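You operate a simulated robot arm through the tools that you are given. There is no shell and no other tool. Be economical: measure what you need, move in short steps, check, and stop when the job is done.

You run a simulated robot arm. Do the job below in one go: nothing can be reset, and whatever is moved stays where it is left.

JOB
Sand the burrs off the blue-rimmed ring in the blue nest, then lay it on the done tray.
Fine: the burr block goes back; leave the other rings.

It is judged by the outcome, as a careful person would: the job done as asked, and still so three seconds after it is handed in. It fails if anything else is knocked over, pushed out of place, dropped, spilled or broken.

ROBOT AND FRAMES
A 6-joint arm with a two-finger parallel gripper, fixed in place. Base frame: the origin is at the foot of the arm, x ahead of it, y to its left, z up; the work surface is at about z = 860. Readings come in mm, degrees, newtons and seconds.
With the tool pointing down near the work surface it reaches from about 260 to 680 mm from the base axis. Its first joint turns from -66.0 to 66.0 degrees. Payload 2.9 kg.
The tool frame sits at the grasp point between the pads (the TCP): z along the fingers, y along the line on which they close. The tips reach 30 mm beyond it. Largest opening 110 mm; finger width 20, thickness 10; the body of the gripper, 48 by 112 mm, starts 55 mm behind the TCP.
Orientation is that of the tool frame in the base frame, as a unit quaternion [x, y, z, w]. With the fingers straight down and closing along the base's y, the tool's x points along the base's -x, its y along +y and its z along -z.

CONTROLS
- The arm moves only by the tool step_arm. Its argument "commands" is a list of rows, each a list of 3 entries, a list of its own where there are three numbers: the turn, a rotation vector about the tool's x, y, z in degrees, then the shift along the tool's x, y, z in m, then the opening, from 0 (shut) to 1 (fully open). In form: [[[ax, ay, az], [x, y, z], jaw], ...]. A call has 1 to 10 rows; each row is the pose to reach, as a shift and turn from the pose commanded when the call began, along the tool's axes at that moment. Each row takes 0.2 s and may step no farther than 50 mm and 8.6 degrees from the row before; otherwise, or with a gripper value out of range, the whole call is refused. Where a pose cannot be reached the arm comes as near as it can. A force on the tool above 40 N (or 10 N above the force at the start of the call, whichever is more), or a blocked arm, ends the call early, and 0.2 s more pass. The fingers move at their own pace (about 108 mm/s each) and stop on an object; they squeeze with about 21 N. The grip force told is the motor's: it shows also when the fingers shut on nothing. Time passes only in rows, and 0.2 s behind the last, so rows that repeat a pose let the fingers close. The reply holds the time, the measured pose of the TCP, the force on the tool along the base axes, the opening and the grip force, in the units named above and with some noise.
- Cameras (640 x 400 px; columns grow to the right, rows downward): "scene" is fixed at [101, 469.2, 1381]; the picture's right is [-0.38, -0.92, 0.00], its down [-0.55, 0.23, -0.80] and it looks along [0.74, -0.30, -0.60] (base axes); focal length 215 px, centre (320, 200). "wrist" rides on the gripper at [-36, 0, -57] in the tool frame; the picture's right is [0.00, -1.00, 0.00], its down [0.97, 0.00, -0.24] and it looks along [0.24, 0.00, 0.97] (tool axes); focal length 218 px, centre (320, 200).
- camera(camera): a new picture of that camera. It takes no simulated time.
- pixel_to_xyz(camera, pixels): for up to 12 pixels [column, row] of the newest picture of that camera ("zoom" is the newest enlarged one), the place [x, y, z] in the base frame of the surface seen there, good to about 2 mm. It takes no simulated time.
- inspect(camera, box): a new picture of the part [left, top, right, bottom] of that camera's present view, enlarged. It takes no simulated time.
- finish_job(): hands the job in; it is judged then, once.

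Go step by step. Measure first, check grasps and placings, and put right what went wrong. The budget is 80 turns and 54 pictures, counting those below and the enlarged ones. Unless the task says otherwise, let go and move clear before handing in, and close with one line.

The tools are called after "Request:" by a JSON object that holds its "fn" and its "kwargs". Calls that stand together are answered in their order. step_arm: Moves the arm, as the interface text tells. Its arguments: {"type":"object","properties":{"commands":{"type":"array"}},"required":["commands"]} The other tools are called the same way: camera (camera) takes a picture; pixel_to_xyz (camera, pixels) gives the place of the surface under pixels of a picture; inspect (camera, box) takes an enlarged picture of a part of a camera's view; finish_job () hands the job in.

At the start:

```text
time: 0.0
eef_pos: [363.6, 132.2, 1221.1]
tcp_rot: [0.001, 1.0, 0.0, 0.0]
wrist_force: [0.5, 0.5, -0.7]
opening: 110.0
grasp_force: 0.1
```

scene: 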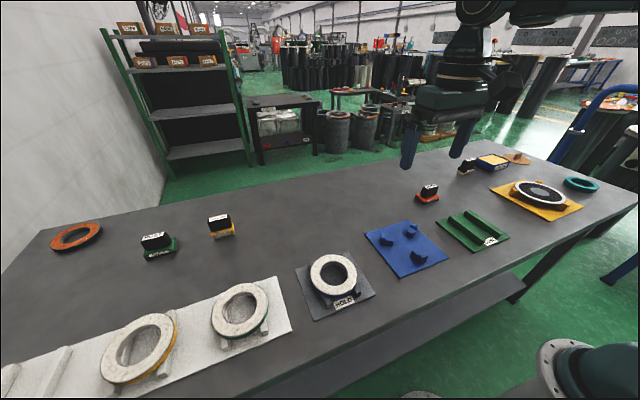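
wrist: 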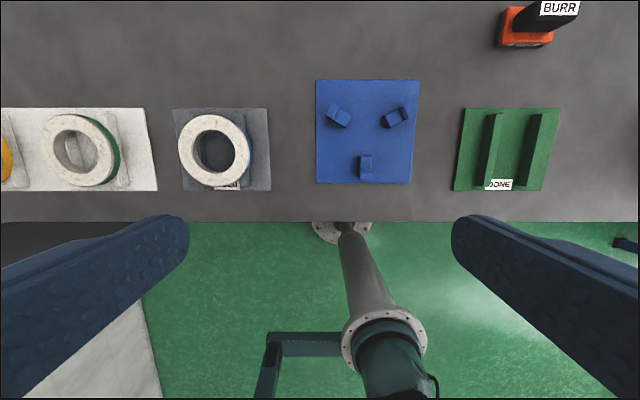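

The blue plate near (407,248) in the scene seems to be an empty three-jaw nest, and a white ring lies on a "HOLD" plate at (333,278). I'll enlarge these areas first.

Request:
{"fn": "inspect", "kwargs": {"camera": "scene", "box": [290, 180, 530, 330]}}

Request:
{"fn": "inspect", "kwargs": {"camera": "scene", "box": [400, 130, 640, 280]}}

Request:
{"fn": "inspect", "kwargs": {"camera": "scene", "box": [0, 200, 300, 388]}}

Request:
{"fn": "inspect", "kwargs": {"camera": "wrist", "box": [0, 60, 320, 260]}}

```text
2.67 times, centred on (410, 255) of scene
```

zoom: 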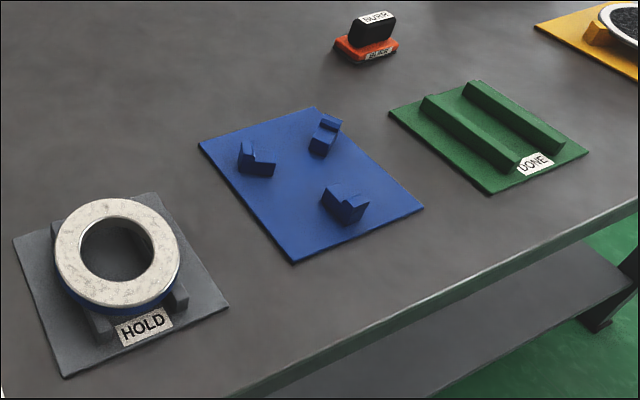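

```text
2.67 times, centred on (520, 205) of scene
```

zoom: 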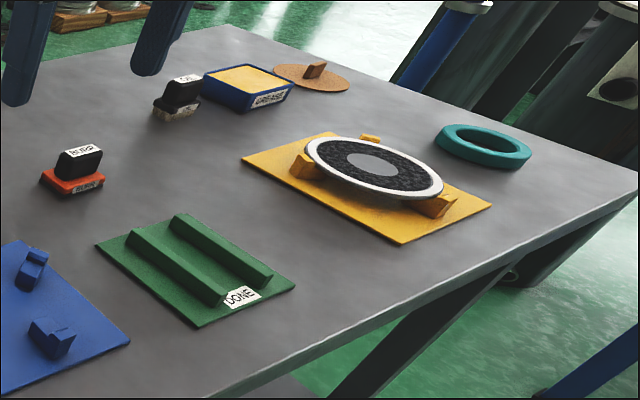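

```text
2.13 times, centred on (150, 294) of scene
```

zoom: 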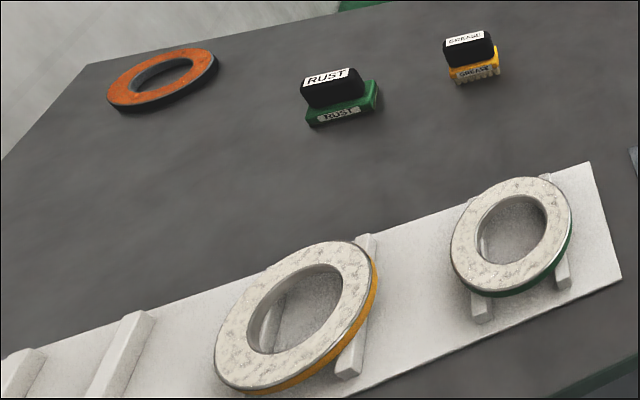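

```text
2.00 times, centred on (160, 160) of wrist
```

zoom: 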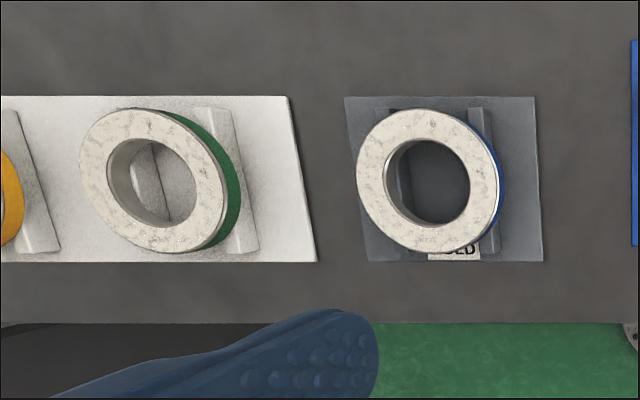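

The blue-rimmed ring is on the grey HOLD tray and the blue nest is empty. So the order is: ring into nest, sand with the BURR block, block back, ring to DONE. Now I'll measure those places.

Request:
{"fn": "pixel_to_xyz", "kwargs": {"camera": "wrist", "pixels": [[182, 150], [245, 150], [213, 120], [213, 182], [338, 117], [398, 118], [365, 167], [325, 90], [405, 175], [262, 180], [215, 150], [180, 115]]}}

Request:
{"fn": "pixel_to_xyz", "kwargs": {"camera": "wrist", "pixels": [[490, 150], [535, 150], [512, 150], [493, 115], [540, 115], [485, 180], [528, 180], [560, 8], [520, 28], [505, 40], [555, 35], [515, 12]]}}

Request:
{"fn": "inspect", "kwargs": {"camera": "scene", "box": [290, 235, 390, 330]}}

Request:
{"fn": "inspect", "kwargs": {"camera": "scene", "box": [400, 140, 480, 220]}}

```text
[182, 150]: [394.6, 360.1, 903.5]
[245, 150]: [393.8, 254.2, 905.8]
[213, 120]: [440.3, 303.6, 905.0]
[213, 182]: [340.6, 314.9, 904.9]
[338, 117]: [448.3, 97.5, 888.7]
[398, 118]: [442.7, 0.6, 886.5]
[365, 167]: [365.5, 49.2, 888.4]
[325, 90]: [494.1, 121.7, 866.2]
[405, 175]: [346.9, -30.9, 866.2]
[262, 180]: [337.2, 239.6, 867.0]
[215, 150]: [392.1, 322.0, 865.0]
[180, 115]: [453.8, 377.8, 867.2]
```

```text
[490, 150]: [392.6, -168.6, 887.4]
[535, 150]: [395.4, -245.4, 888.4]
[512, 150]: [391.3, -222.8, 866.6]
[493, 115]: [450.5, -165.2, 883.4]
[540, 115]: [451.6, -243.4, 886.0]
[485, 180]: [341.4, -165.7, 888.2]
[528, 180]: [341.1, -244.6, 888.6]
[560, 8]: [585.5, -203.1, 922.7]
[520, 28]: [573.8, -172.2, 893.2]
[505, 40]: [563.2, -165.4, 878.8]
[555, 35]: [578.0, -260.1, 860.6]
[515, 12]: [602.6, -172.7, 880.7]
```

```text
4.21 times, centred on (340, 282) of scene
```

zoom: 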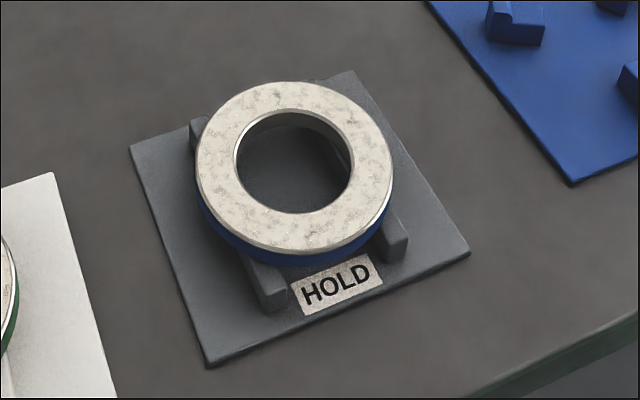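

```text
5.00 times, centred on (440, 180) of scene
```

zoom: 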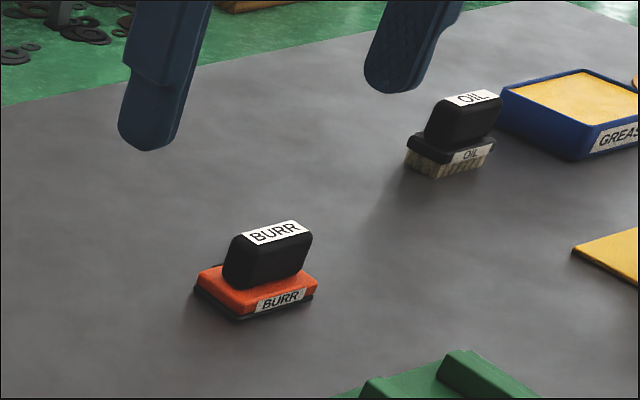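

The ring centre is near (391,308) with its top at z≈905, about 105 mm across, on rails with tops at z≈887. The nest centre is near (419,49) and the DONE centre near (395,-206). The diameter is close to the 110 mm opening, so I'll move over the ring for a better look.

Request:
{"fn": "step_arm", "kwargs": {"commands": [[[0, 0, 0], [-0.01, 0.035, 0.024], 1], [[0, 0, 0], [-0.02, 0.07, 0.048], 1], [[0, 0, 0], [-0.03, 0.105, 0.072], 1], [[0, 0, 0], [-0.04, 0.14, 0.096], 1], [[0, 0, 0], [-0.05, 0.176, 0.12], 1]]}}

Request:
{"fn": "camera", "kwargs": {"camera": "wrist"}}

```text
time: 1.2
eef_pos: [413.5, 307.5, 1101.2]
tcp_rot: [0.0, 1.0, 0.0, 0.0]
wrist_force: [-0.6, -0.3, -0.3]
opening: 110.0
grasp_force: 0.0
```

```text
45 pictures are left
```

wrist: 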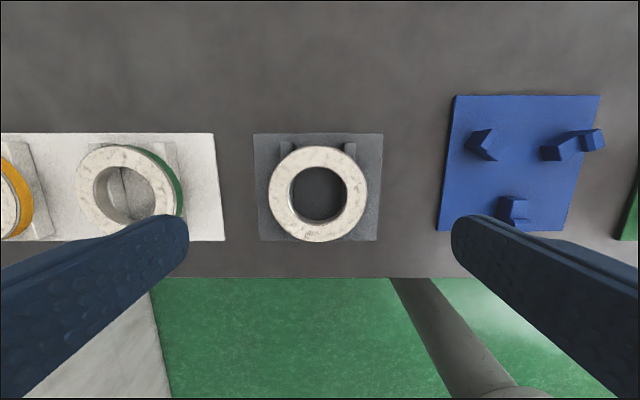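

The ring spans columns ~268–367 and rows ~146–242 here. I'll enlarge it and the nest for precise edges.

Request:
{"fn": "inspect", "kwargs": {"camera": "wrist", "box": [240, 120, 400, 250]}}

Request:
{"fn": "pixel_to_xyz", "kwargs": {"camera": "wrist", "pixels": [[270, 194], [273, 194], [364, 194], [361, 194], [318, 148], [318, 240], [292, 194], [343, 194], [318, 168], [318, 219], [350, 145], [287, 146]]}}

Request:
{"fn": "pixel_to_xyz", "kwargs": {"camera": "wrist", "pixels": [[472, 134], [490, 132], [485, 155], [548, 154], [590, 134], [600, 148], [515, 205], [500, 215], [525, 220], [455, 97], [598, 98], [560, 228]]}}

Request:
{"fn": "inspect", "kwargs": {"camera": "wrist", "box": [430, 85, 620, 240]}}

```text
3.08 times, centred on (320, 185) of wrist
```

zoom: 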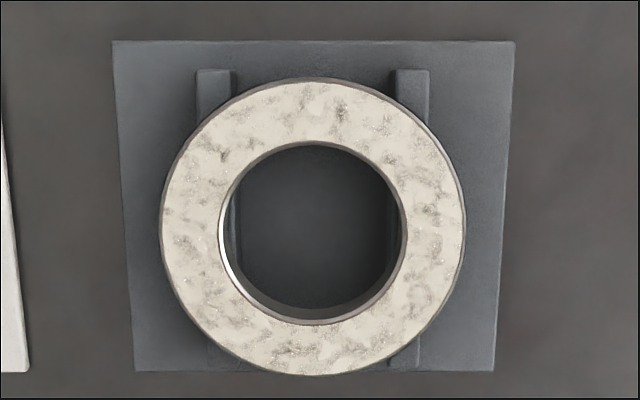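

```text
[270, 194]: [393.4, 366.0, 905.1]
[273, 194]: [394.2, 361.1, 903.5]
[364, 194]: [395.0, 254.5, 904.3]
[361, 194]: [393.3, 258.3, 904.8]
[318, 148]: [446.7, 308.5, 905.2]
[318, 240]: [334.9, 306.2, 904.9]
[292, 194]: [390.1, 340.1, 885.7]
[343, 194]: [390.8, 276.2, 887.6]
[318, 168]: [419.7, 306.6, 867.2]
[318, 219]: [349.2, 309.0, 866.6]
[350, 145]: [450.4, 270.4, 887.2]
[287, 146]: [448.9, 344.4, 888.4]
```

```text
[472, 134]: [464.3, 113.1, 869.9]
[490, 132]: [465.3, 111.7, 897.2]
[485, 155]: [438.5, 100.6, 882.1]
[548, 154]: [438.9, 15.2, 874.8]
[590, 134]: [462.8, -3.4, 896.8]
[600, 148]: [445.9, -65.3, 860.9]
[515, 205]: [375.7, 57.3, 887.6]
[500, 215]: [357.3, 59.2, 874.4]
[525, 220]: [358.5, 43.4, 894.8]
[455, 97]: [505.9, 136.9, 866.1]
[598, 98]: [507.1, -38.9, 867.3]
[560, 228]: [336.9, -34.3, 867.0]
```

```text
2.58 times, centred on (525, 162) of wrist
```

zoom: 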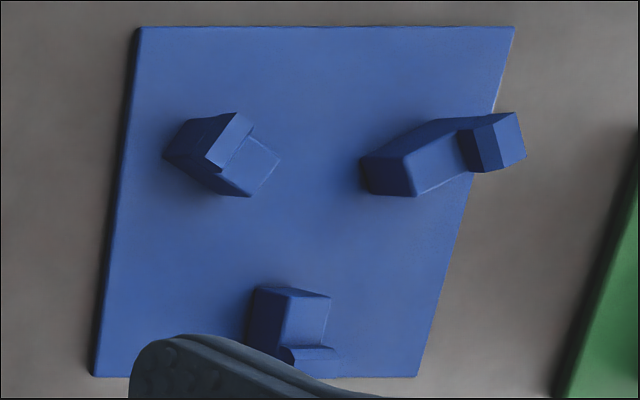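

The ring is about 116 mm across with a ~72 mm hole, centre (391,310), so it is too big to grip across. I'll plan to hold it from inside by spreading the fingers in the hole. Next I'll look straight down at the nest to get its exact centre.

Request:
{"fn": "step_arm", "kwargs": {"commands": [[[0, 0, 0], [-0.005, -0.043, 0], 1], [[0, 0, 0], [-0.01, -0.086, 0], 1], [[0, 0, 0], [-0.015, -0.129, 0], 1], [[0, 0, 0], [-0.02, -0.172, 0], 1], [[0, 0, 0], [-0.025, -0.215, 0], 1], [[0, 0, 0], [-0.031, -0.257, 0], 1], [[0, 0, 0], [-0.031, -0.257, 0], 1]]}}

Request:
{"fn": "inspect", "kwargs": {"camera": "wrist", "box": [230, 110, 410, 250]}}

```text
time: 2.8
eef_pos: [443.2, 49.9, 1098.7]
tcp_rot: [0.0, 1.0, 0.0, 0.0]
wrist_force: [0.6, 1.0, -0.1]
opening: 109.9
grasp_force: 0.1
```

```text
2.86 times, centred on (320, 180) of wrist
```

zoom: 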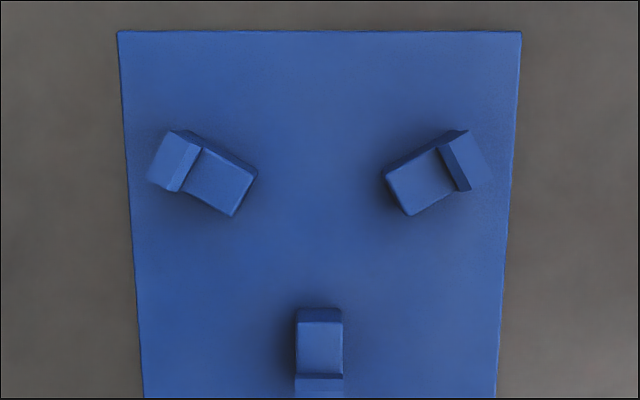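

The nest shows three stepped jaws; the seat/post boundaries are at zoom ≈(193,170), (447,170), (319,374). I'll measure these and the seat heights.

Request:
{"fn": "pixel_to_xyz", "kwargs": {"camera": "zoom", "pixels": [[197, 172], [443, 172], [319, 371], [225, 185], [413, 185], [319, 345], [178, 160], [463, 160], [319, 386], [245, 190], [395, 195], [319, 323]]}}

Request:
{"fn": "inspect", "kwargs": {"camera": "wrist", "box": [260, 190, 380, 265]}}

```text
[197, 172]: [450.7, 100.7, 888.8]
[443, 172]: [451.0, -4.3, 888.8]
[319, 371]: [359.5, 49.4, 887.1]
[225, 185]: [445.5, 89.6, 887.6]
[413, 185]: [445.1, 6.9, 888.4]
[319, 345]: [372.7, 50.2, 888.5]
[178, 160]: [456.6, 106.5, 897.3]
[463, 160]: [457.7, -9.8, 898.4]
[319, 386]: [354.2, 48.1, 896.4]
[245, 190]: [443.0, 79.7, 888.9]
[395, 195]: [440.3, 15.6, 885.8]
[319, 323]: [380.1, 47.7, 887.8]
```

```text
5.33 times, centred on (320, 228) of wrist
```

zoom: 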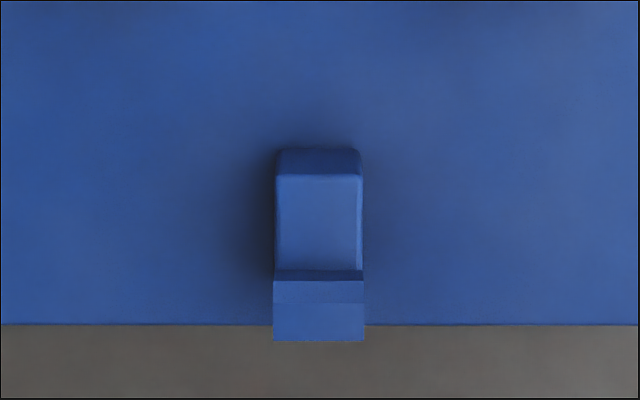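

The nest centre works out at (420,49) with post radius ≈61.5 and seat z≈888. The ring centre is (391,309). I'll partly close the fingers and move above the ring's hole.

Request:
{"fn": "step_arm", "kwargs": {"commands": [[[0, 0, 0], [0.007, 0.037, 0.01], 0.25], [[0, 0, 0], [0.015, 0.074, 0.025], 0.25], [[0, 0, 0], [0.022, 0.111, 0.04], 0.25], [[0, 0, 0], [0.03, 0.148, 0.055], 0.25], [[0, 0, 0], [0.038, 0.185, 0.07], 0.25], [[0, 0, 0], [0.045, 0.222, 0.085], 0.25], [[0, 0, 0], [0.052, 0.259, 0.1], 0.25], [[0, 0, 0], [0.052, 0.259, 0.1], 0.25]]}}

Request:
{"fn": "camera", "kwargs": {"camera": "wrist"}}

```text
time: 4.6
eef_pos: [392.6, 309.3, 1000.0]
tcp_rot: [0.0, 1.0, 0.0, 0.0]
wrist_force: [-0.5, -0.8, 0.3]
opening: 27.4
grasp_force: 0.1
```

```text
40 pictures are left
```

wrist: 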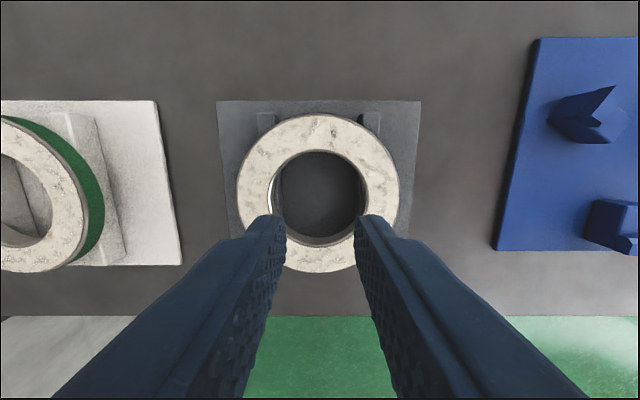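

The fingers are above the hole, with the tips at (265,218) and (370,218). I'll lower 81 mm so the tips sit just above the ring's lower face.

Request:
{"fn": "step_arm", "kwargs": {"commands": [[[0, 0, 0], [0.0015, 0, 0.03], 0.25], [[0, 0, 0], [0.0015, 0, 0.06], 0.25], [[0, 0, 0], [0.0015, 0, 0.08], 0.25], [[0, 0, 0], [0.0015, 0, 0.081], 0.25]]}}

Request:
{"fn": "inspect", "kwargs": {"camera": "scene", "box": [280, 210, 400, 320]}}

```text
time: 5.6
eef_pos: [390.7, 310.1, 918.3]
tcp_rot: [0.0, 1.0, 0.0, 0.0]
wrist_force: [0.0, 0.8, -0.5]
opening: 27.5
grasp_force: 0.1
```

```text
3.64 times, centred on (340, 265) of scene
```

zoom: 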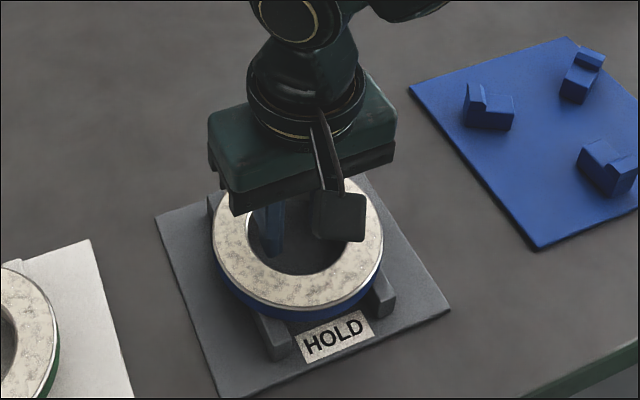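

The fingers are inside the hole with no contact force. Now I'll spread them outward and watch the opening stop.

Request:
{"fn": "step_arm", "kwargs": {"commands": [[[0, 0, 0], [0, 0, 0], 0.35], [[0, 0, 0], [0, 0, 0], 0.42], [[0, 0, 0], [0, 0, 0], 0.48], [[0, 0, 0], [0, 0, 0], 0.6], [[0, 0, 0], [0, 0, 0], 0.8], [[0, 0, 0], [0, 0, 0], 1.0]]}}

```text
time: 7.0
eef_pos: [390.9, 309.9, 920.2]
tcp_rot: [0.0, 1.0, 0.0, 0.0]
wrist_force: [-1.8, -2.2, -0.7]
opening: 44.7
grasp_force: 0.0
```

The fingers stopped on the ring at 44.7 mm. I'll make a small test lift.

Request:
{"fn": "step_arm", "kwargs": {"commands": [[[0, 0, 0], [0, 0, -0.004], 1], [[0, 0, 0], [0, 0, -0.01], 1], [[0, 0, 0], [0, 0, -0.015], 1], [[0, 0, 0], [0, 0, -0.015], 1]]}}

Request:
{"fn": "inspect", "kwargs": {"camera": "scene", "box": [280, 210, 400, 320]}}

```text
time: 8.0
eef_pos: [391.1, 308.4, 936.0]
tcp_rot: [0.0, 1.0, -0.001, 0.0]
wrist_force: [-0.3, -0.3, -7.8]
opening: 44.8
grasp_force: 0.0
```

```text
3.64 times, centred on (340, 265) of scene
```

zoom: 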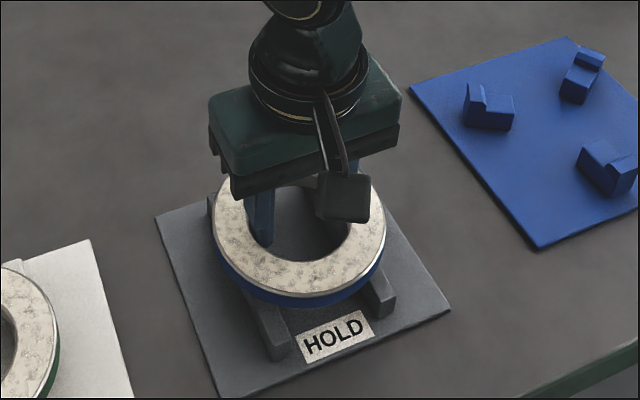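

The ring came up level, about 0.8 kg. I'll lift it further and carry it slowly over the nest centre (420,49).

Request:
{"fn": "step_arm", "kwargs": {"commands": [[[0, 0, 0], [0, 0, -0.02], 1], [[0, 0, 0], [0, 0, -0.04], 1], [[0, 0, 0], [-0.003, -0.025, -0.045], 1], [[0, 0, 0], [-0.006, -0.055, -0.045], 1], [[0, 0, 0], [-0.01, -0.09, -0.045], 1], [[0, 0, 0], [-0.014, -0.125, -0.045], 1], [[0, 0, 0], [-0.018, -0.16, -0.045], 1], [[0, 0, 0], [-0.022, -0.195, -0.045], 1], [[0, 0, 0], [-0.026, -0.23, -0.045], 1], [[0, 0, 0], [-0.029, -0.26, -0.045], 1]]}}

Request:
{"fn": "camera", "kwargs": {"camera": "wrist"}}

Request:
{"fn": "inspect", "kwargs": {"camera": "scene", "box": [340, 170, 480, 290]}}

```text
time: 10.2
eef_pos: [422.0, 48.7, 978.9]
tcp_rot: [-0.001, 1.0, 0.0, 0.0]
wrist_force: [-0.4, 0.0, -9.0]
opening: 44.7
grasp_force: 0.0
```

```text
37 pictures are left
```

wrist: 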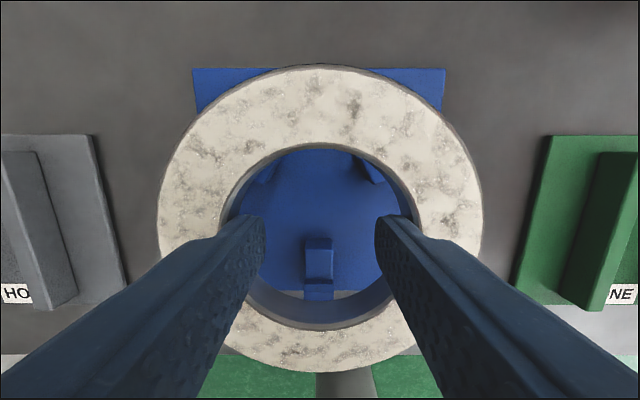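

```text
3.33 times, centred on (410, 230) of scene
```

zoom: 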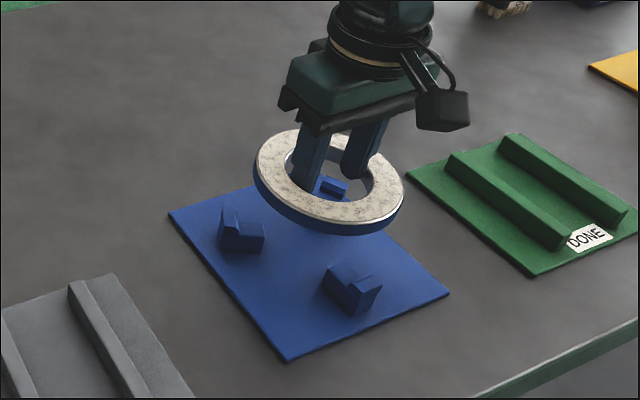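

The ring hangs level over the nest. I'll measure its present centre from its edges before lowering.

Request:
{"fn": "pixel_to_xyz", "kwargs": {"camera": "wrist", "pixels": [[320, 69], [320, 368], [162, 210], [477, 210], [320, 142], [215, 110], [425, 110], [230, 345]]}}

```text
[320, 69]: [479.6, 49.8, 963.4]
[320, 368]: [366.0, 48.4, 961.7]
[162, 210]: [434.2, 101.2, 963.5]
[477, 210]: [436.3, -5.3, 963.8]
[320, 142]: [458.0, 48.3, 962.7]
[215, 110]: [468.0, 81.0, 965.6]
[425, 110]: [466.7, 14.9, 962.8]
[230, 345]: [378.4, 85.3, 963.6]
```

The ring centre is ≈(422.5,48.3), top z 963; the nest centre is (420,49). I'll correct 2.3 mm in x and lower 42 mm, to just above the posts, first.

Request:
{"fn": "step_arm", "kwargs": {"commands": [[[0, 0, 0], [0.0023, 0.0005, 0], 1], [[0, 0, 0], [0.0023, 0.0005, 0.02], 1], [[0, 0, 0], [0.0023, 0.0005, 0.04], 1], [[0, 0, 0], [0.0023, 0.0005, 0.042], 1]]}}

Request:
{"fn": "inspect", "kwargs": {"camera": "scene", "box": [350, 200, 460, 285]}}

```text
time: 11.2
eef_pos: [416.6, 51.7, 938.6]
tcp_rot: [0.0, 1.0, 0.0, 0.0]
wrist_force: [-0.4, -0.5, -8.5]
opening: 44.7
grasp_force: 0.0
```

```text
4.71 times, centred on (405, 242) of scene
```

zoom: 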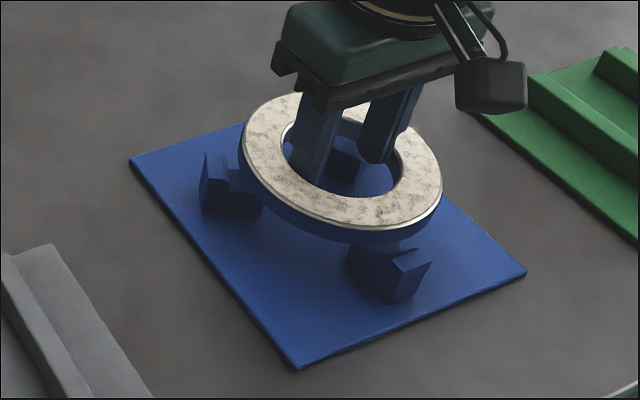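

The reading has some noise (416.6, 51.7). I'll read the pose again while holding and remeasure from the wrist.

Request:
{"fn": "step_arm", "kwargs": {"commands": [[[0, 0, 0], [0, 0, 0], 1]]}}

Request:
{"fn": "camera", "kwargs": {"camera": "wrist"}}

Request:
{"fn": "pixel_to_xyz", "kwargs": {"camera": "wrist", "pixels": [[320, 69], [320, 368], [162, 210], [477, 210], [215, 110], [425, 110], [230, 345], [410, 345]]}}

```text
time: 11.6
eef_pos: [416.3, 50.7, 938.7]
tcp_rot: [0.0, 1.0, 0.0, 0.0]
wrist_force: [-0.1, -0.5, -8.3]
opening: 44.7
grasp_force: 0.0
```

```text
34 pictures are left
```

wrist: 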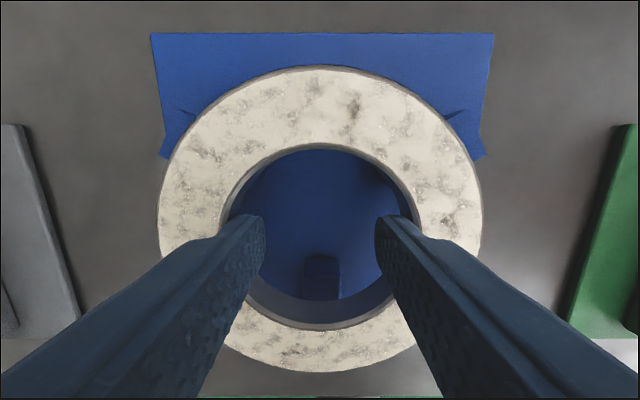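

```text
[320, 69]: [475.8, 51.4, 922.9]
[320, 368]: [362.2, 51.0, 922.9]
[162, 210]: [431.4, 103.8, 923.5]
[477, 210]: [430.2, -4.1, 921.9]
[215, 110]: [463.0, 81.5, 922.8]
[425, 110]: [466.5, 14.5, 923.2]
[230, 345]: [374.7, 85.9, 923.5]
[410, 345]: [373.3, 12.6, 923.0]
```

The ring centre is now ≈(418.8,49.6) against the nest's (420.2,48.8), with ~3 mm clearance. I'll nudge +1.3 mm in x and −0.7 mm in y, then lower gently onto the seats.

Request:
{"fn": "step_arm", "kwargs": {"commands": [[[0, 0, 0], [-0.0013, -0.0007, 0.002], 1], [[0, 0, 0], [-0.0013, -0.0007, 0.006], 1], [[0, 0, 0], [-0.0013, -0.0007, 0.01], 1], [[0, 0, 0], [-0.0013, -0.0007, 0.014], 1], [[0, 0, 0], [-0.0013, -0.0007, 0.016], 1]]}}

Request:
{"fn": "inspect", "kwargs": {"camera": "scene", "box": [350, 200, 460, 285]}}

```text
time: 12.8
eef_pos: [419.4, 50.8, 923.1]
tcp_rot: [0.0, 1.0, 0.0, 0.001]
wrist_force: [4.2, 0.9, -6.9]
opening: 44.8
grasp_force: 0.0
```

```text
4.71 times, centred on (405, 242) of scene
```

zoom: 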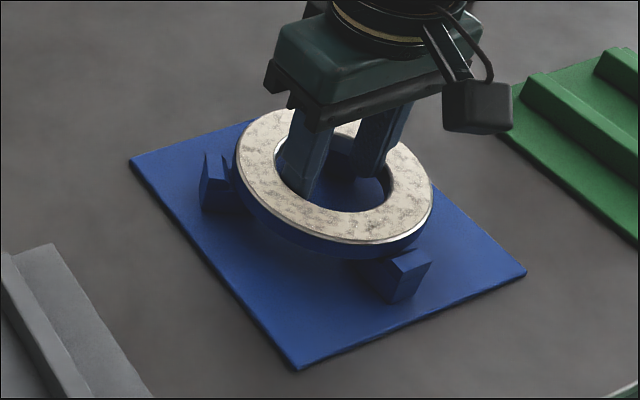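

The ring sits between the posts, and a small +x force (4.2 N) suggests it brushes the near post. I'll shift +1 mm in x and settle the last 2 mm.

Request:
{"fn": "step_arm", "kwargs": {"commands": [[[0, 0, 0], [-0.001, 0, 0], 1], [[0, 0, 0], [-0.001, 0, 0.001], 1], [[0, 0, 0], [-0.001, 0, 0.002], 1], [[0, 0, 0], [-0.001, 0, 0.002], 1]]}}

Request:
{"fn": "camera", "kwargs": {"camera": "wrist"}}

Request:
{"fn": "pixel_to_xyz", "kwargs": {"camera": "wrist", "pixels": [[320, 72], [320, 365], [165, 210], [475, 210], [215, 110], [425, 110], [230, 345], [410, 345]]}}

```text
time: 13.8
eef_pos: [419.4, 49.9, 920.2]
tcp_rot: [0.0, 1.0, 0.0, 0.0]
wrist_force: [-2.1, 0.7, -0.4]
opening: 44.9
grasp_force: 0.0
```

```text
32 pictures are left
```

wrist: 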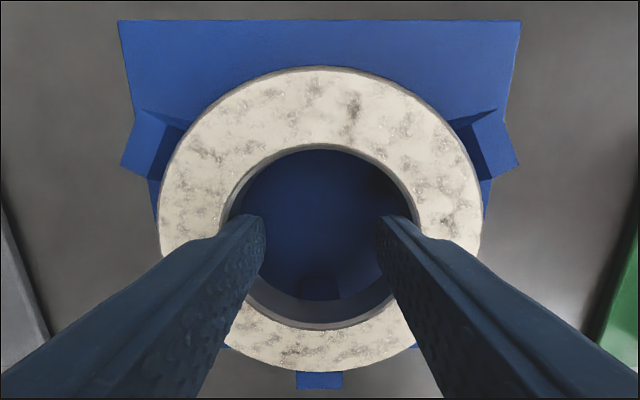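

```text
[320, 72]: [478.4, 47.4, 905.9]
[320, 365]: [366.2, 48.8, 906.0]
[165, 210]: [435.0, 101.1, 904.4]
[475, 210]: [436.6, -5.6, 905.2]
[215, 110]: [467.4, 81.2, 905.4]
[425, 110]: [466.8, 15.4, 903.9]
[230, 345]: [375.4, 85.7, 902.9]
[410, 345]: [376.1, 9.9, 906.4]
```

The ring is seated: top z≈905.5, load off the wrist. I'll bring the fingers in to release it, then lift straight up.

Request:
{"fn": "step_arm", "kwargs": {"commands": [[[0, 0, 0], [0, 0, 0], 0.3], [[0, 0, 0], [0, 0, 0], 0.25], [[0, 0, 0], [0, 0, -0.02], 0.25], [[0, 0, 0], [0, 0, -0.06], 0.25], [[0, 0, 0], [0, 0, -0.1], 0.25], [[0, 0, 0], [-0.02, -0.03, -0.13], 0.4], [[0, 0, 0], [-0.05, -0.06, -0.15], 0.6], [[0, 0, 0], [-0.08, -0.09, -0.165], 0.6], [[0, 0, 0], [-0.11, -0.125, -0.18], 0.6], [[0, 0, 0], [-0.13, -0.165, -0.18], 0.6]]}}

Request:
{"fn": "step_arm", "kwargs": {"commands": [[[0, 0, 0], [-0.02, -0.035, 0], 0.6], [[0, 0, 0], [-0.035, -0.07, 0], 0.6], [[0, 0, 0], [-0.035, -0.07, 0], 0.6]]}}

Request:
{"fn": "camera", "kwargs": {"camera": "wrist"}}

Request:
{"fn": "inspect", "kwargs": {"camera": "scene", "box": [350, 150, 510, 285]}}

```text
time: 16.0
eef_pos: [550.4, -115.8, 1100.2]
tcp_rot: [0.001, 1.0, 0.0, 0.001]
wrist_force: [0.4, -0.4, 0.5]
opening: 66.0
grasp_force: 0.1
```

```text
time: 16.8
eef_pos: [584.3, -184.3, 1100.0]
tcp_rot: [-0.001, 1.0, 0.001, 0.0]
wrist_force: [0.2, -0.4, 0.0]
opening: 66.0
grasp_force: 0.1
```

```text
31 pictures are left
```

wrist: 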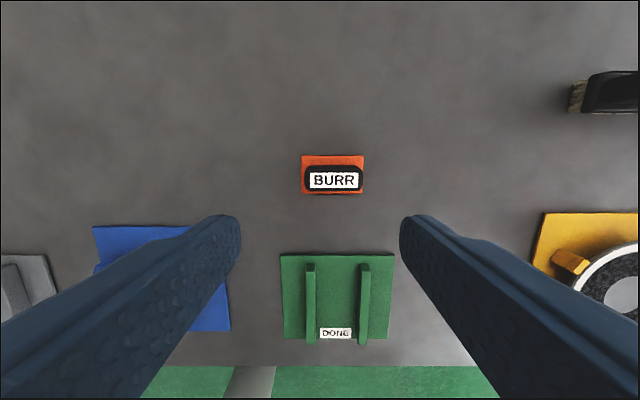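

```text
2.96 times, centred on (430, 218) of scene
```

zoom: 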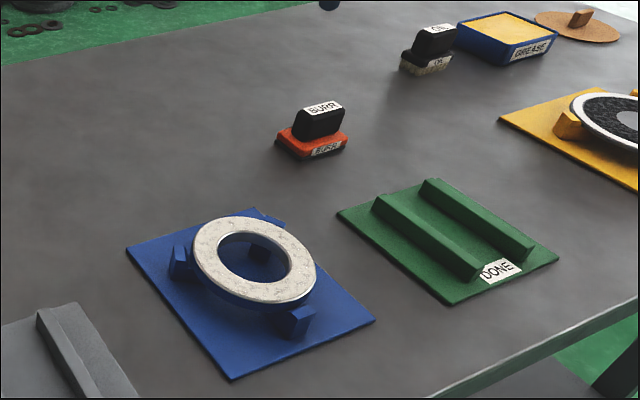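

The ring is seated in the nest, and the BURR block is in view at (333,178). I'll measure the block's handle and base.

Request:
{"fn": "inspect", "kwargs": {"camera": "wrist", "box": [283, 140, 383, 205]}}

Request:
{"fn": "pixel_to_xyz", "kwargs": {"camera": "wrist", "pixels": [[335, 180], [311, 180], [357, 180], [335, 174], [335, 187], [306, 170], [362, 170], [335, 159], [304, 157], [362, 157], [305, 190], [361, 192]]}}

```text
6.15 times, centred on (333, 172) of wrist
```

zoom: 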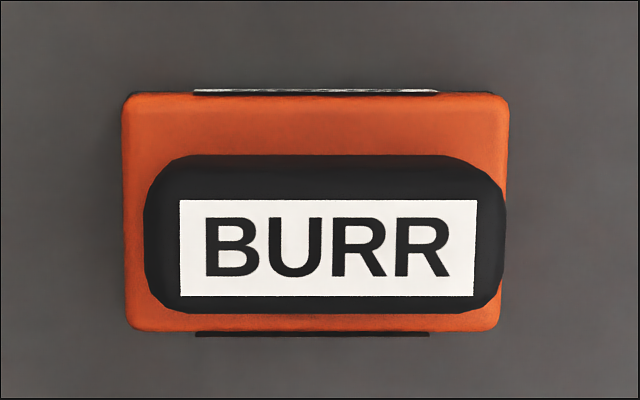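

```text
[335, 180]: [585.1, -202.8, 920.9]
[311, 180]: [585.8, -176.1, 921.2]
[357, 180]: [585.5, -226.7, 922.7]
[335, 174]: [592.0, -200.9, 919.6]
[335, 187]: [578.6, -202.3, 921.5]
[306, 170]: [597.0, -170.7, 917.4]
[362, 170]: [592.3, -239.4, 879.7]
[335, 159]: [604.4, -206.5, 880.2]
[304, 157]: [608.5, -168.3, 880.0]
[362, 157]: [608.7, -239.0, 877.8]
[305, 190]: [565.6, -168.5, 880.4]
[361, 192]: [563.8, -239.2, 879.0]
```

The block's handle is 60 mm long in y, centred ≈(586,-203), top z 921; the base top is z 880. I'll lower with the fingers wide over the handle's ends, stopping the first time above it.

Request:
{"fn": "step_arm", "kwargs": {"commands": [[[0, 0, 0], [-0.0015, -0.019, 0.03], 0.85], [[0, 0, 0], [-0.0015, -0.019, 0.07], 0.85], [[0, 0, 0], [-0.0015, -0.019, 0.1], 0.85], [[0, 0, 0], [-0.0015, -0.019, 0.13], 0.85], [[0, 0, 0], [-0.0015, -0.019, 0.13], 0.85]]}}

Request:
{"fn": "camera", "kwargs": {"camera": "wrist"}}

```text
time: 18.0
eef_pos: [584.2, -206.1, 970.8]
tcp_rot: [0.0, 1.0, 0.0, 0.0]
wrist_force: [0.8, -0.3, 0.2]
opening: 93.6
grasp_force: 0.0
```

```text
28 pictures are left
```

wrist: 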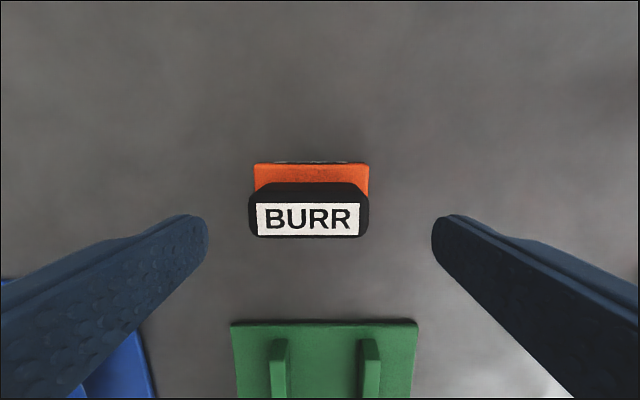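

The handle appears centred at column 309, slightly left of my axis. I'll remeasure it.

Request:
{"fn": "pixel_to_xyz", "kwargs": {"camera": "wrist", "pixels": [[252, 215], [365, 215], [308, 205], [308, 234], [308, 190], [256, 175], [366, 175], [320, 200]]}}

```text
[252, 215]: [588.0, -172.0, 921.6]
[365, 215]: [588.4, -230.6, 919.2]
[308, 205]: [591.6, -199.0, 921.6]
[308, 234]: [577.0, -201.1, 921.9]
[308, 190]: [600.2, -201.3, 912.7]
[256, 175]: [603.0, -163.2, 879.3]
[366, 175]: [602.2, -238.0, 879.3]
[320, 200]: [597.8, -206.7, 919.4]
```

The handle centre is (587,-201.3). I'll shift +5 mm y and +2 mm x, lower 56 mm to TCP z≈915, and close.

Request:
{"fn": "step_arm", "kwargs": {"commands": [[[0, 0, 0], [-0.002, 0.005, 0.01], 0.85], [[0, 0, 0], [-0.002, 0.005, 0.035], 0.85], [[0, 0, 0], [-0.002, 0.005, 0.056], 0.85], [[0, 0, 0], [-0.002, 0.005, 0.056], 0.6], [[0, 0, 0], [-0.002, 0.005, 0.056], 0.45], [[0, 0, 0], [-0.002, 0.005, 0.056], 0.3], [[0, 0, 0], [-0.002, 0.005, 0.056], 0.3]]}}

Request:
{"fn": "camera", "kwargs": {"camera": "wrist"}}

```text
time: 19.6
eef_pos: [588.3, -200.8, 914.9]
tcp_rot: [0.001, 1.0, -0.001, -0.001]
wrist_force: [0.9, 0.1, 0.6]
opening: 65.3
grasp_force: 20.6
```

```text
27 pictures are left
```

wrist: 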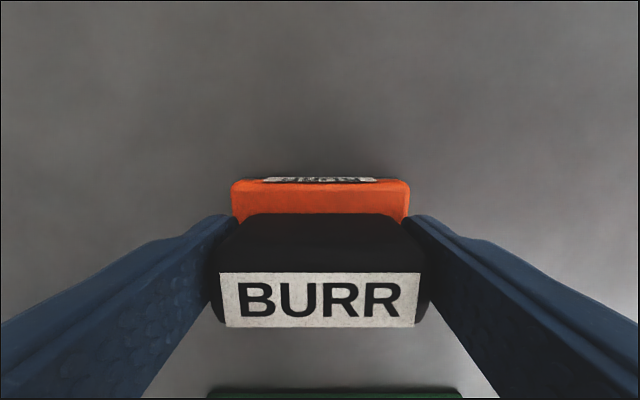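

The block is gripped (65 mm, 20.6 N) with the TCP at (588,-201,915), which I note as its home. I'll lift and carry it to above the ring's far side at (467,49).

Request:
{"fn": "step_arm", "kwargs": {"commands": [[[0, 0, 0], [0, 0, -0.02], 0.3], [[0, 0, 0], [0, 0, -0.05], 0.3], [[0, 0, 0], [0.01, 0.02, -0.08], 0.3], [[0, 0, 0], [0.027, 0.055, -0.085], 0.3], [[0, 0, 0], [0.044, 0.09, -0.085], 0.3], [[0, 0, 0], [0.061, 0.125, -0.085], 0.3], [[0, 0, 0], [0.078, 0.16, -0.085], 0.3], [[0, 0, 0], [0.095, 0.195, -0.085], 0.3], [[0, 0, 0], [0.112, 0.23, -0.085], 0.3], [[0, 0, 0], [0.121, 0.25, -0.085], 0.3]]}}

Request:
{"fn": "camera", "kwargs": {"camera": "wrist"}}

Request:
{"fn": "inspect", "kwargs": {"camera": "scene", "box": [350, 150, 510, 285]}}

```text
time: 21.8
eef_pos: [466.9, 49.8, 997.3]
tcp_rot: [0.0, 1.0, 0.0, -0.001]
wrist_force: [0.7, 0.3, -1.8]
opening: 66.0
grasp_force: 20.8
```

```text
26 pictures are left
```

wrist: 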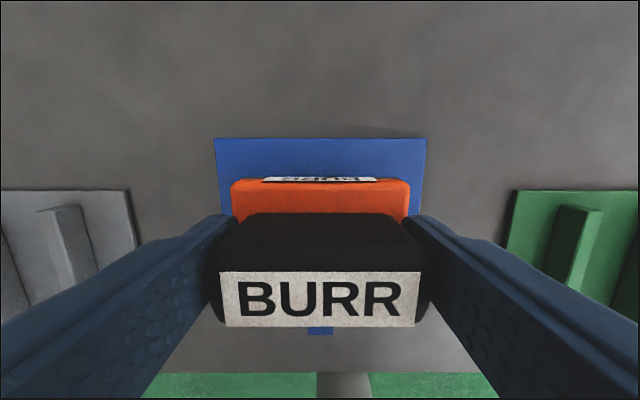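

```text
2.96 times, centred on (430, 218) of scene
```

zoom: 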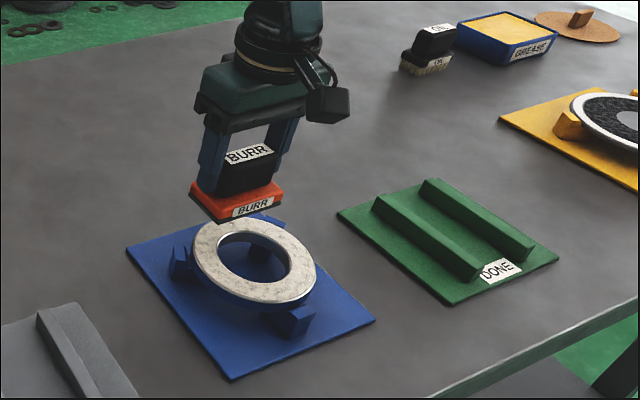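

The block hangs level above the ring. I'll lower 34 mm, then creep in 1 mm rows and read the force.

Request:
{"fn": "step_arm", "kwargs": {"commands": [[[0, 0, 0], [0, 0, 0.015], 0.3], [[0, 0, 0], [0, 0, 0.03], 0.3], [[0, 0, 0], [0, 0, 0.034], 0.3], [[0, 0, 0], [0, 0, 0.035], 0.3], [[0, 0, 0], [0, 0, 0.036], 0.3], [[0, 0, 0], [0, 0, 0.037], 0.3]]}}

```text
time: 23.2
eef_pos: [467.6, 50.4, 962.2]
tcp_rot: [-0.001, 1.0, 0.0, 0.0]
wrist_force: [-0.2, -0.8, -1.5]
opening: 65.6
grasp_force: 20.9
```

No contact yet (−1.5 N is just the block's weight). I'll creep a little further.

Request:
{"fn": "step_arm", "kwargs": {"commands": [[[0, 0, 0], [0, 0, 0.001], 0.3], [[0, 0, 0], [0, 0, 0.002], 0.3], [[0, 0, 0], [0, 0, 0.002], 0.3]]}}

```text
time: 24.0
eef_pos: [467.1, 50.5, 959.8]
tcp_rot: [0.0, 1.0, 0.0, 0.0]
wrist_force: [1.1, -0.9, -1.8]
opening: 65.7
grasp_force: 21.0
```

Request:
{"fn": "step_arm", "kwargs": {"commands": [[[0, 0, 0], [0, 0, 0.001], 0.3], [[0, 0, 0], [0, 0, 0.002], 0.3], [[0, 0, 0], [0, 0, 0.002], 0.3]]}}

Request:
{"fn": "inspect", "kwargs": {"camera": "scene", "box": [360, 190, 460, 280]}}

```text
time: 24.8
eef_pos: [466.1, 51.1, 957.9]
tcp_rot: [-0.001, 1.0, 0.0, 0.0]
wrist_force: [-2.7, -1.9, 9.8]
opening: 65.5
grasp_force: 20.9
```

```text
4.44 times, centred on (410, 235) of scene
```

zoom: 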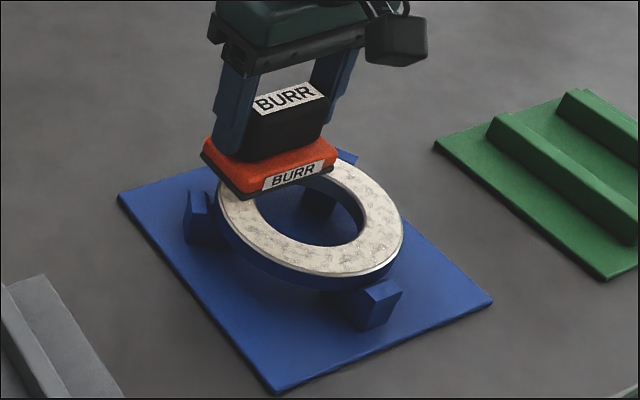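

Contact is made at about 11 N of pressing force. I'll sweep the block halfway round the ring on a 47 mm circle about its centre.

Request:
{"fn": "step_arm", "kwargs": {"commands": [[[0, 0, 0], [0.0028, 0.0161, 0], 0.3], [[0, 0, 0], [0.011, 0.0302, 0], 0.3], [[0, 0, 0], [0.0235, 0.0407, 0], 0.3], [[0, 0, 0], [0.0388, 0.0463, 0], 0.3], [[0, 0, 0], [0.0552, 0.0463, 0], 0.3], [[0, 0, 0], [0.0705, 0.0407, 0], 0.3], [[0, 0, 0], [0.083, 0.0302, 0], 0.3], [[0, 0, 0], [0.0912, 0.0161, 0], 0.3], [[0, 0, 0], [0.094, 0, 0], 0.3]]}}

Request:
{"fn": "inspect", "kwargs": {"camera": "scene", "box": [360, 190, 460, 280]}}

```text
time: 26.8
eef_pos: [373.1, 51.2, 959.1]
tcp_rot: [-0.001, 1.0, 0.001, 0.001]
wrist_force: [2.2, 9.7, 24.8]
opening: 65.6
grasp_force: 20.8
```

```text
4.44 times, centred on (410, 235) of scene
```

zoom: 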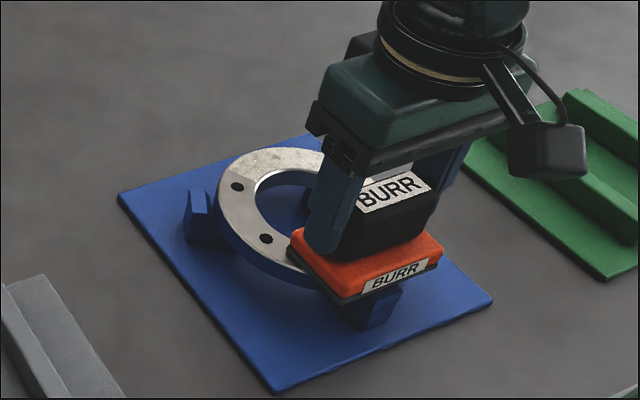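

The swept half is now clean, showing bare metal with bolt holes, and the force is 25 N. I'll ease up 0.7 mm and sweep the other half.

Request:
{"fn": "step_arm", "kwargs": {"commands": [[[0, 0, 0], [-0.0028, -0.0161, -0.0007], 0.3], [[0, 0, 0], [-0.011, -0.0302, -0.0007], 0.3], [[0, 0, 0], [-0.0235, -0.0407, -0.0007], 0.3], [[0, 0, 0], [-0.0388, -0.0463, -0.0007], 0.3], [[0, 0, 0], [-0.0552, -0.0463, -0.0007], 0.3], [[0, 0, 0], [-0.0705, -0.0407, -0.0007], 0.3], [[0, 0, 0], [-0.083, -0.0302, -0.0007], 0.3], [[0, 0, 0], [-0.0912, -0.0161, -0.0007], 0.3], [[0, 0, 0], [-0.094, 0, -0.0007], 0.3]]}}

Request:
{"fn": "inspect", "kwargs": {"camera": "scene", "box": [360, 190, 460, 280]}}

```text
time: 28.8
eef_pos: [467.3, 51.9, 960.4]
tcp_rot: [0.0, 1.0, 0.0, 0.0]
wrist_force: [0.6, 0.3, -2.0]
opening: 65.7
grasp_force: 20.8
```

```text
4.44 times, centred on (410, 235) of scene
```

zoom: 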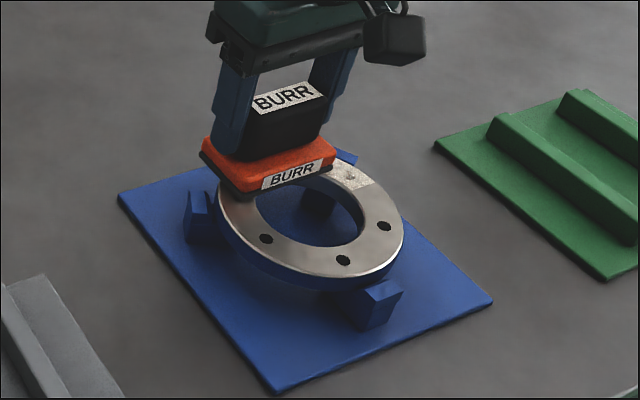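

Most is clean; a rough patch remains around zoom (350,178) where contact was lost at the end. I'll press 2.5 mm lower and go over that arc again.

Request:
{"fn": "step_arm", "kwargs": {"commands": [[[0, 0, 0], [0, 0, 0.0015], 0.3], [[0, 0, 0], [0, 0, 0.0025], 0.3], [[0, 0, 0], [0.0028, 0.0161, 0.0025], 0.3], [[0, 0, 0], [0.011, 0.0302, 0.0025], 0.3], [[0, 0, 0], [0.0028, 0.0161, 0.0025], 0.3], [[0, 0, 0], [0, 0, 0.0025], 0.3], [[0, 0, 0], [0.0028, -0.0161, 0.0025], 0.3], [[0, 0, 0], [0.011, -0.0302, 0.0025], 0.3], [[0, 0, 0], [0.0235, -0.0407, 0.0025], 0.3], [[0, 0, 0], [0.0388, -0.0463, 0.0025], 0.3]]}}

Request:
{"fn": "inspect", "kwargs": {"camera": "scene", "box": [360, 190, 460, 280]}}

```text
time: 31.0
eef_pos: [430.2, 3.3, 956.9]
tcp_rot: [0.001, 1.0, 0.0, 0.001]
wrist_force: [6.0, 0.5, 14.7]
opening: 65.8
grasp_force: 20.7
```

```text
4.44 times, centred on (410, 235) of scene
```

zoom: 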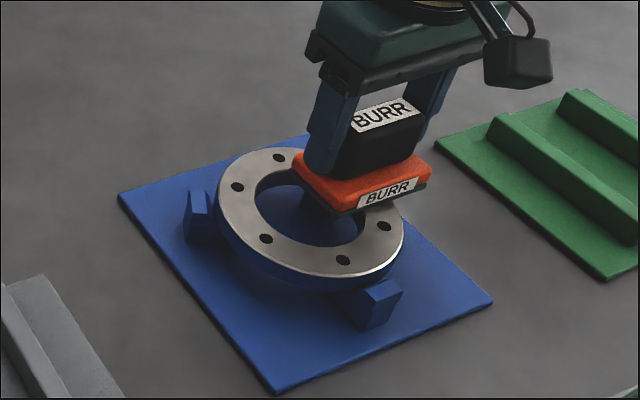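

Clean so far; the block hides the last bit. I'll stroke once more over that arc and back, then lift away to view the ring.

Request:
{"fn": "step_arm", "kwargs": {"commands": [[[0, 0, 0], [-0.0153, 0.0056, 0], 0.3], [[0, 0, 0], [-0.0278, 0.0161, 0], 0.3], [[0, 0, 0], [-0.0153, 0.0056, 0], 0.3], [[0, 0, 0], [0, 0, 0], 0.3], [[0, 0, 0], [0.016, 0.0, 0], 0.3], [[0, 0, 0], [0.016, 0.0, -0.015], 0.3], [[0, 0, 0], [0.01, -0.01, -0.04], 0.3], [[0, 0, 0], [-0.02, -0.04, -0.05], 0.3], [[0, 0, 0], [-0.05, -0.075, -0.05], 0.3], [[0, 0, 0], [-0.08, -0.105, -0.05], 0.3]]}}

Request:
{"fn": "inspect", "kwargs": {"camera": "scene", "box": [360, 200, 450, 280]}}

```text
time: 33.2
eef_pos: [510.7, -101.6, 1006.9]
tcp_rot: [0.0, 1.0, 0.001, -0.001]
wrist_force: [0.6, 0.5, -0.8]
opening: 66.0
grasp_force: 21.2
```

```text
5.00 times, centred on (405, 240) of scene
```

zoom: 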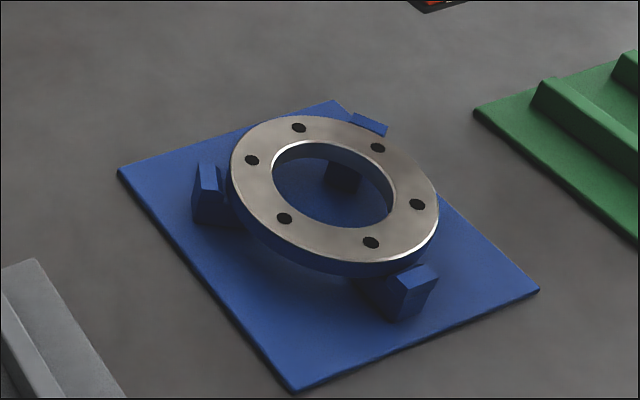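

The whole ring face is clean with six bolt holes visible. By summing my moves, the block's home is back by (−79.8, −98.7, +92.2) mm in the tool frame, so I'll go above it, then lower.

Request:
{"fn": "step_arm", "kwargs": {"commands": [[[0, 0, 0], [-0.025, -0.03, 0], 0.3], [[0, 0, 0], [-0.05, -0.062, 0], 0.3], [[0, 0, 0], [-0.0798, -0.0987, 0], 0.3], [[0, 0, 0], [-0.0798, -0.0987, 0.03], 0.3], [[0, 0, 0], [-0.0798, -0.0987, 0.06], 0.3], [[0, 0, 0], [-0.0798, -0.0987, 0.08], 0.3], [[0, 0, 0], [-0.0798, -0.0987, 0.087], 0.3]]}}

Request:
{"fn": "inspect", "kwargs": {"camera": "scene", "box": [400, 150, 480, 220]}}

```text
time: 34.8
eef_pos: [586.8, -199.3, 919.0]
tcp_rot: [0.001, 1.0, 0.0, 0.0]
wrist_force: [-0.9, -0.3, -1.0]
opening: 65.4
grasp_force: 21.1
```

```text
5.71 times, centred on (440, 185) of scene
```

zoom: 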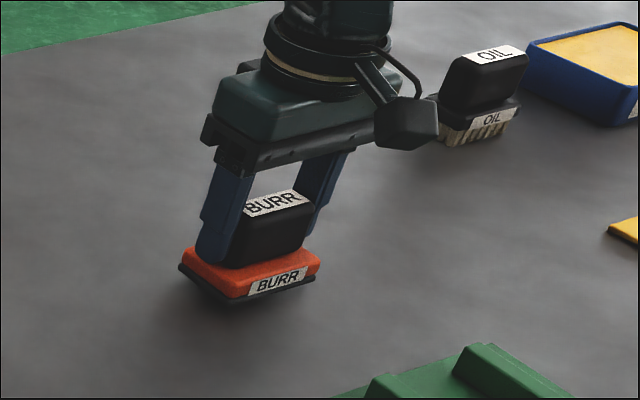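

The block is just above the surface at its home spot. I'll creep down to contact.

Request:
{"fn": "step_arm", "kwargs": {"commands": [[[0, 0, 0], [0, 0.0, 0.002], 0.3], [[0, 0, 0], [0, 0.0, 0.004], 0.3], [[0, 0, 0], [0, 0.0, 0.005], 0.3], [[0, 0, 0], [0, 0.0, 0.005], 0.3]]}}

```text
time: 35.8
eef_pos: [587.8, -197.9, 913.9]
tcp_rot: [0.0, 1.0, 0.0, 0.001]
wrist_force: [1.0, -0.2, -1.6]
opening: 65.7
grasp_force: 21.3
```

There is no contact yet (−1.6 N is the block's weight). I'll trim y by −2 mm and creep 1–2 mm more.

Request:
{"fn": "step_arm", "kwargs": {"commands": [[[0, 0, 0], [0, -0.002, 0], 0.3], [[0, 0, 0], [0, -0.002, 0.001], 0.3], [[0, 0, 0], [0, -0.002, 0.0015], 0.3]]}}

```text
time: 36.6
eef_pos: [588.5, -201.6, 913.2]
tcp_rot: [0.0, 1.0, 0.0, 0.0]
wrist_force: [-0.2, -0.2, -1.7]
opening: 65.4
grasp_force: 21.3
```

Request:
{"fn": "step_arm", "kwargs": {"commands": [[[0, 0, 0], [0, 0, 0.001], 0.3], [[0, 0, 0], [0, 0, 0.002], 0.3], [[0, 0, 0], [0, 0, 0.002], 0.3]]}}

Request:
{"fn": "inspect", "kwargs": {"camera": "scene", "box": [410, 170, 460, 210]}}

```text
time: 37.4
eef_pos: [588.6, -201.7, 912.7]
tcp_rot: [0.0, 1.0, -0.001, 0.002]
wrist_force: [-2.9, 3.3, 16.8]
opening: 65.6
grasp_force: 21.2
```

```text
10.00 times, centred on (435, 190) of scene
```

zoom: 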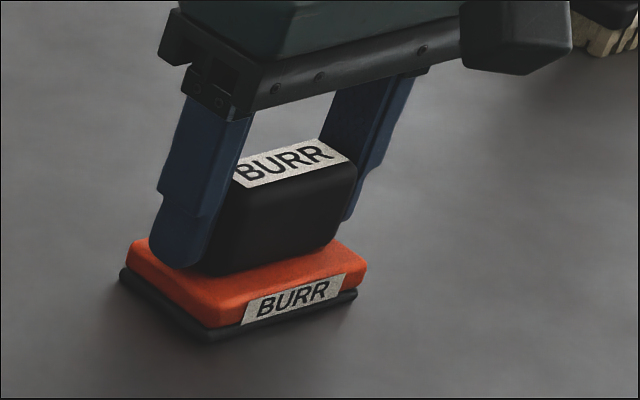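

The block is down (17 N). I'll ease 1 mm, open, and rise straight up to look.

Request:
{"fn": "step_arm", "kwargs": {"commands": [[[0, 0, 0], [0, 0, -0.001], 0.3], [[0, 0, 0], [0, 0, -0.001], 0.7], [[0, 0, 0], [0, 0, -0.001], 0.85], [[0, 0, 0], [0, 0, -0.001], 0.85], [[0, 0, 0], [0, 0, -0.02], 0.85], [[0, 0, 0], [0, 0, -0.06], 0.85], [[0, 0, 0], [0, 0, -0.1], 0.85], [[0, 0, 0], [0, 0, -0.14], 0.85]]}}

Request:
{"fn": "camera", "kwargs": {"camera": "wrist"}}

Request:
{"fn": "pixel_to_xyz", "kwargs": {"camera": "wrist", "pixels": [[320, 210], [320, 170], [320, 180]]}}

```text
time: 39.2
eef_pos: [589.5, -201.2, 1050.8]
tcp_rot: [-0.001, 1.0, 0.0, -0.001]
wrist_force: [0.5, -0.2, 0.0]
opening: 93.5
grasp_force: 0.0
```

```text
17 pictures are left
```

wrist: 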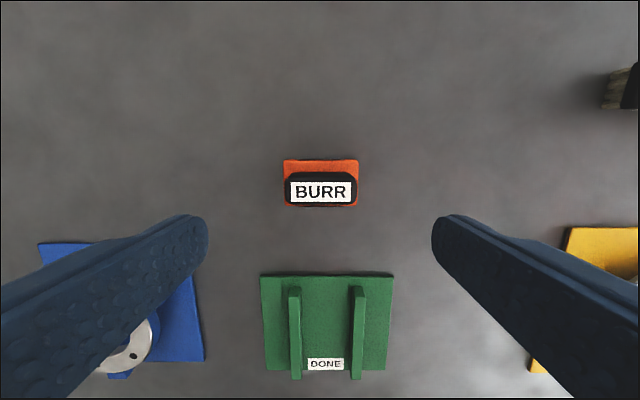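

```text
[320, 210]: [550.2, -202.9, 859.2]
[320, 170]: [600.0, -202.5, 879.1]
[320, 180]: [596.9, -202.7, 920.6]
```

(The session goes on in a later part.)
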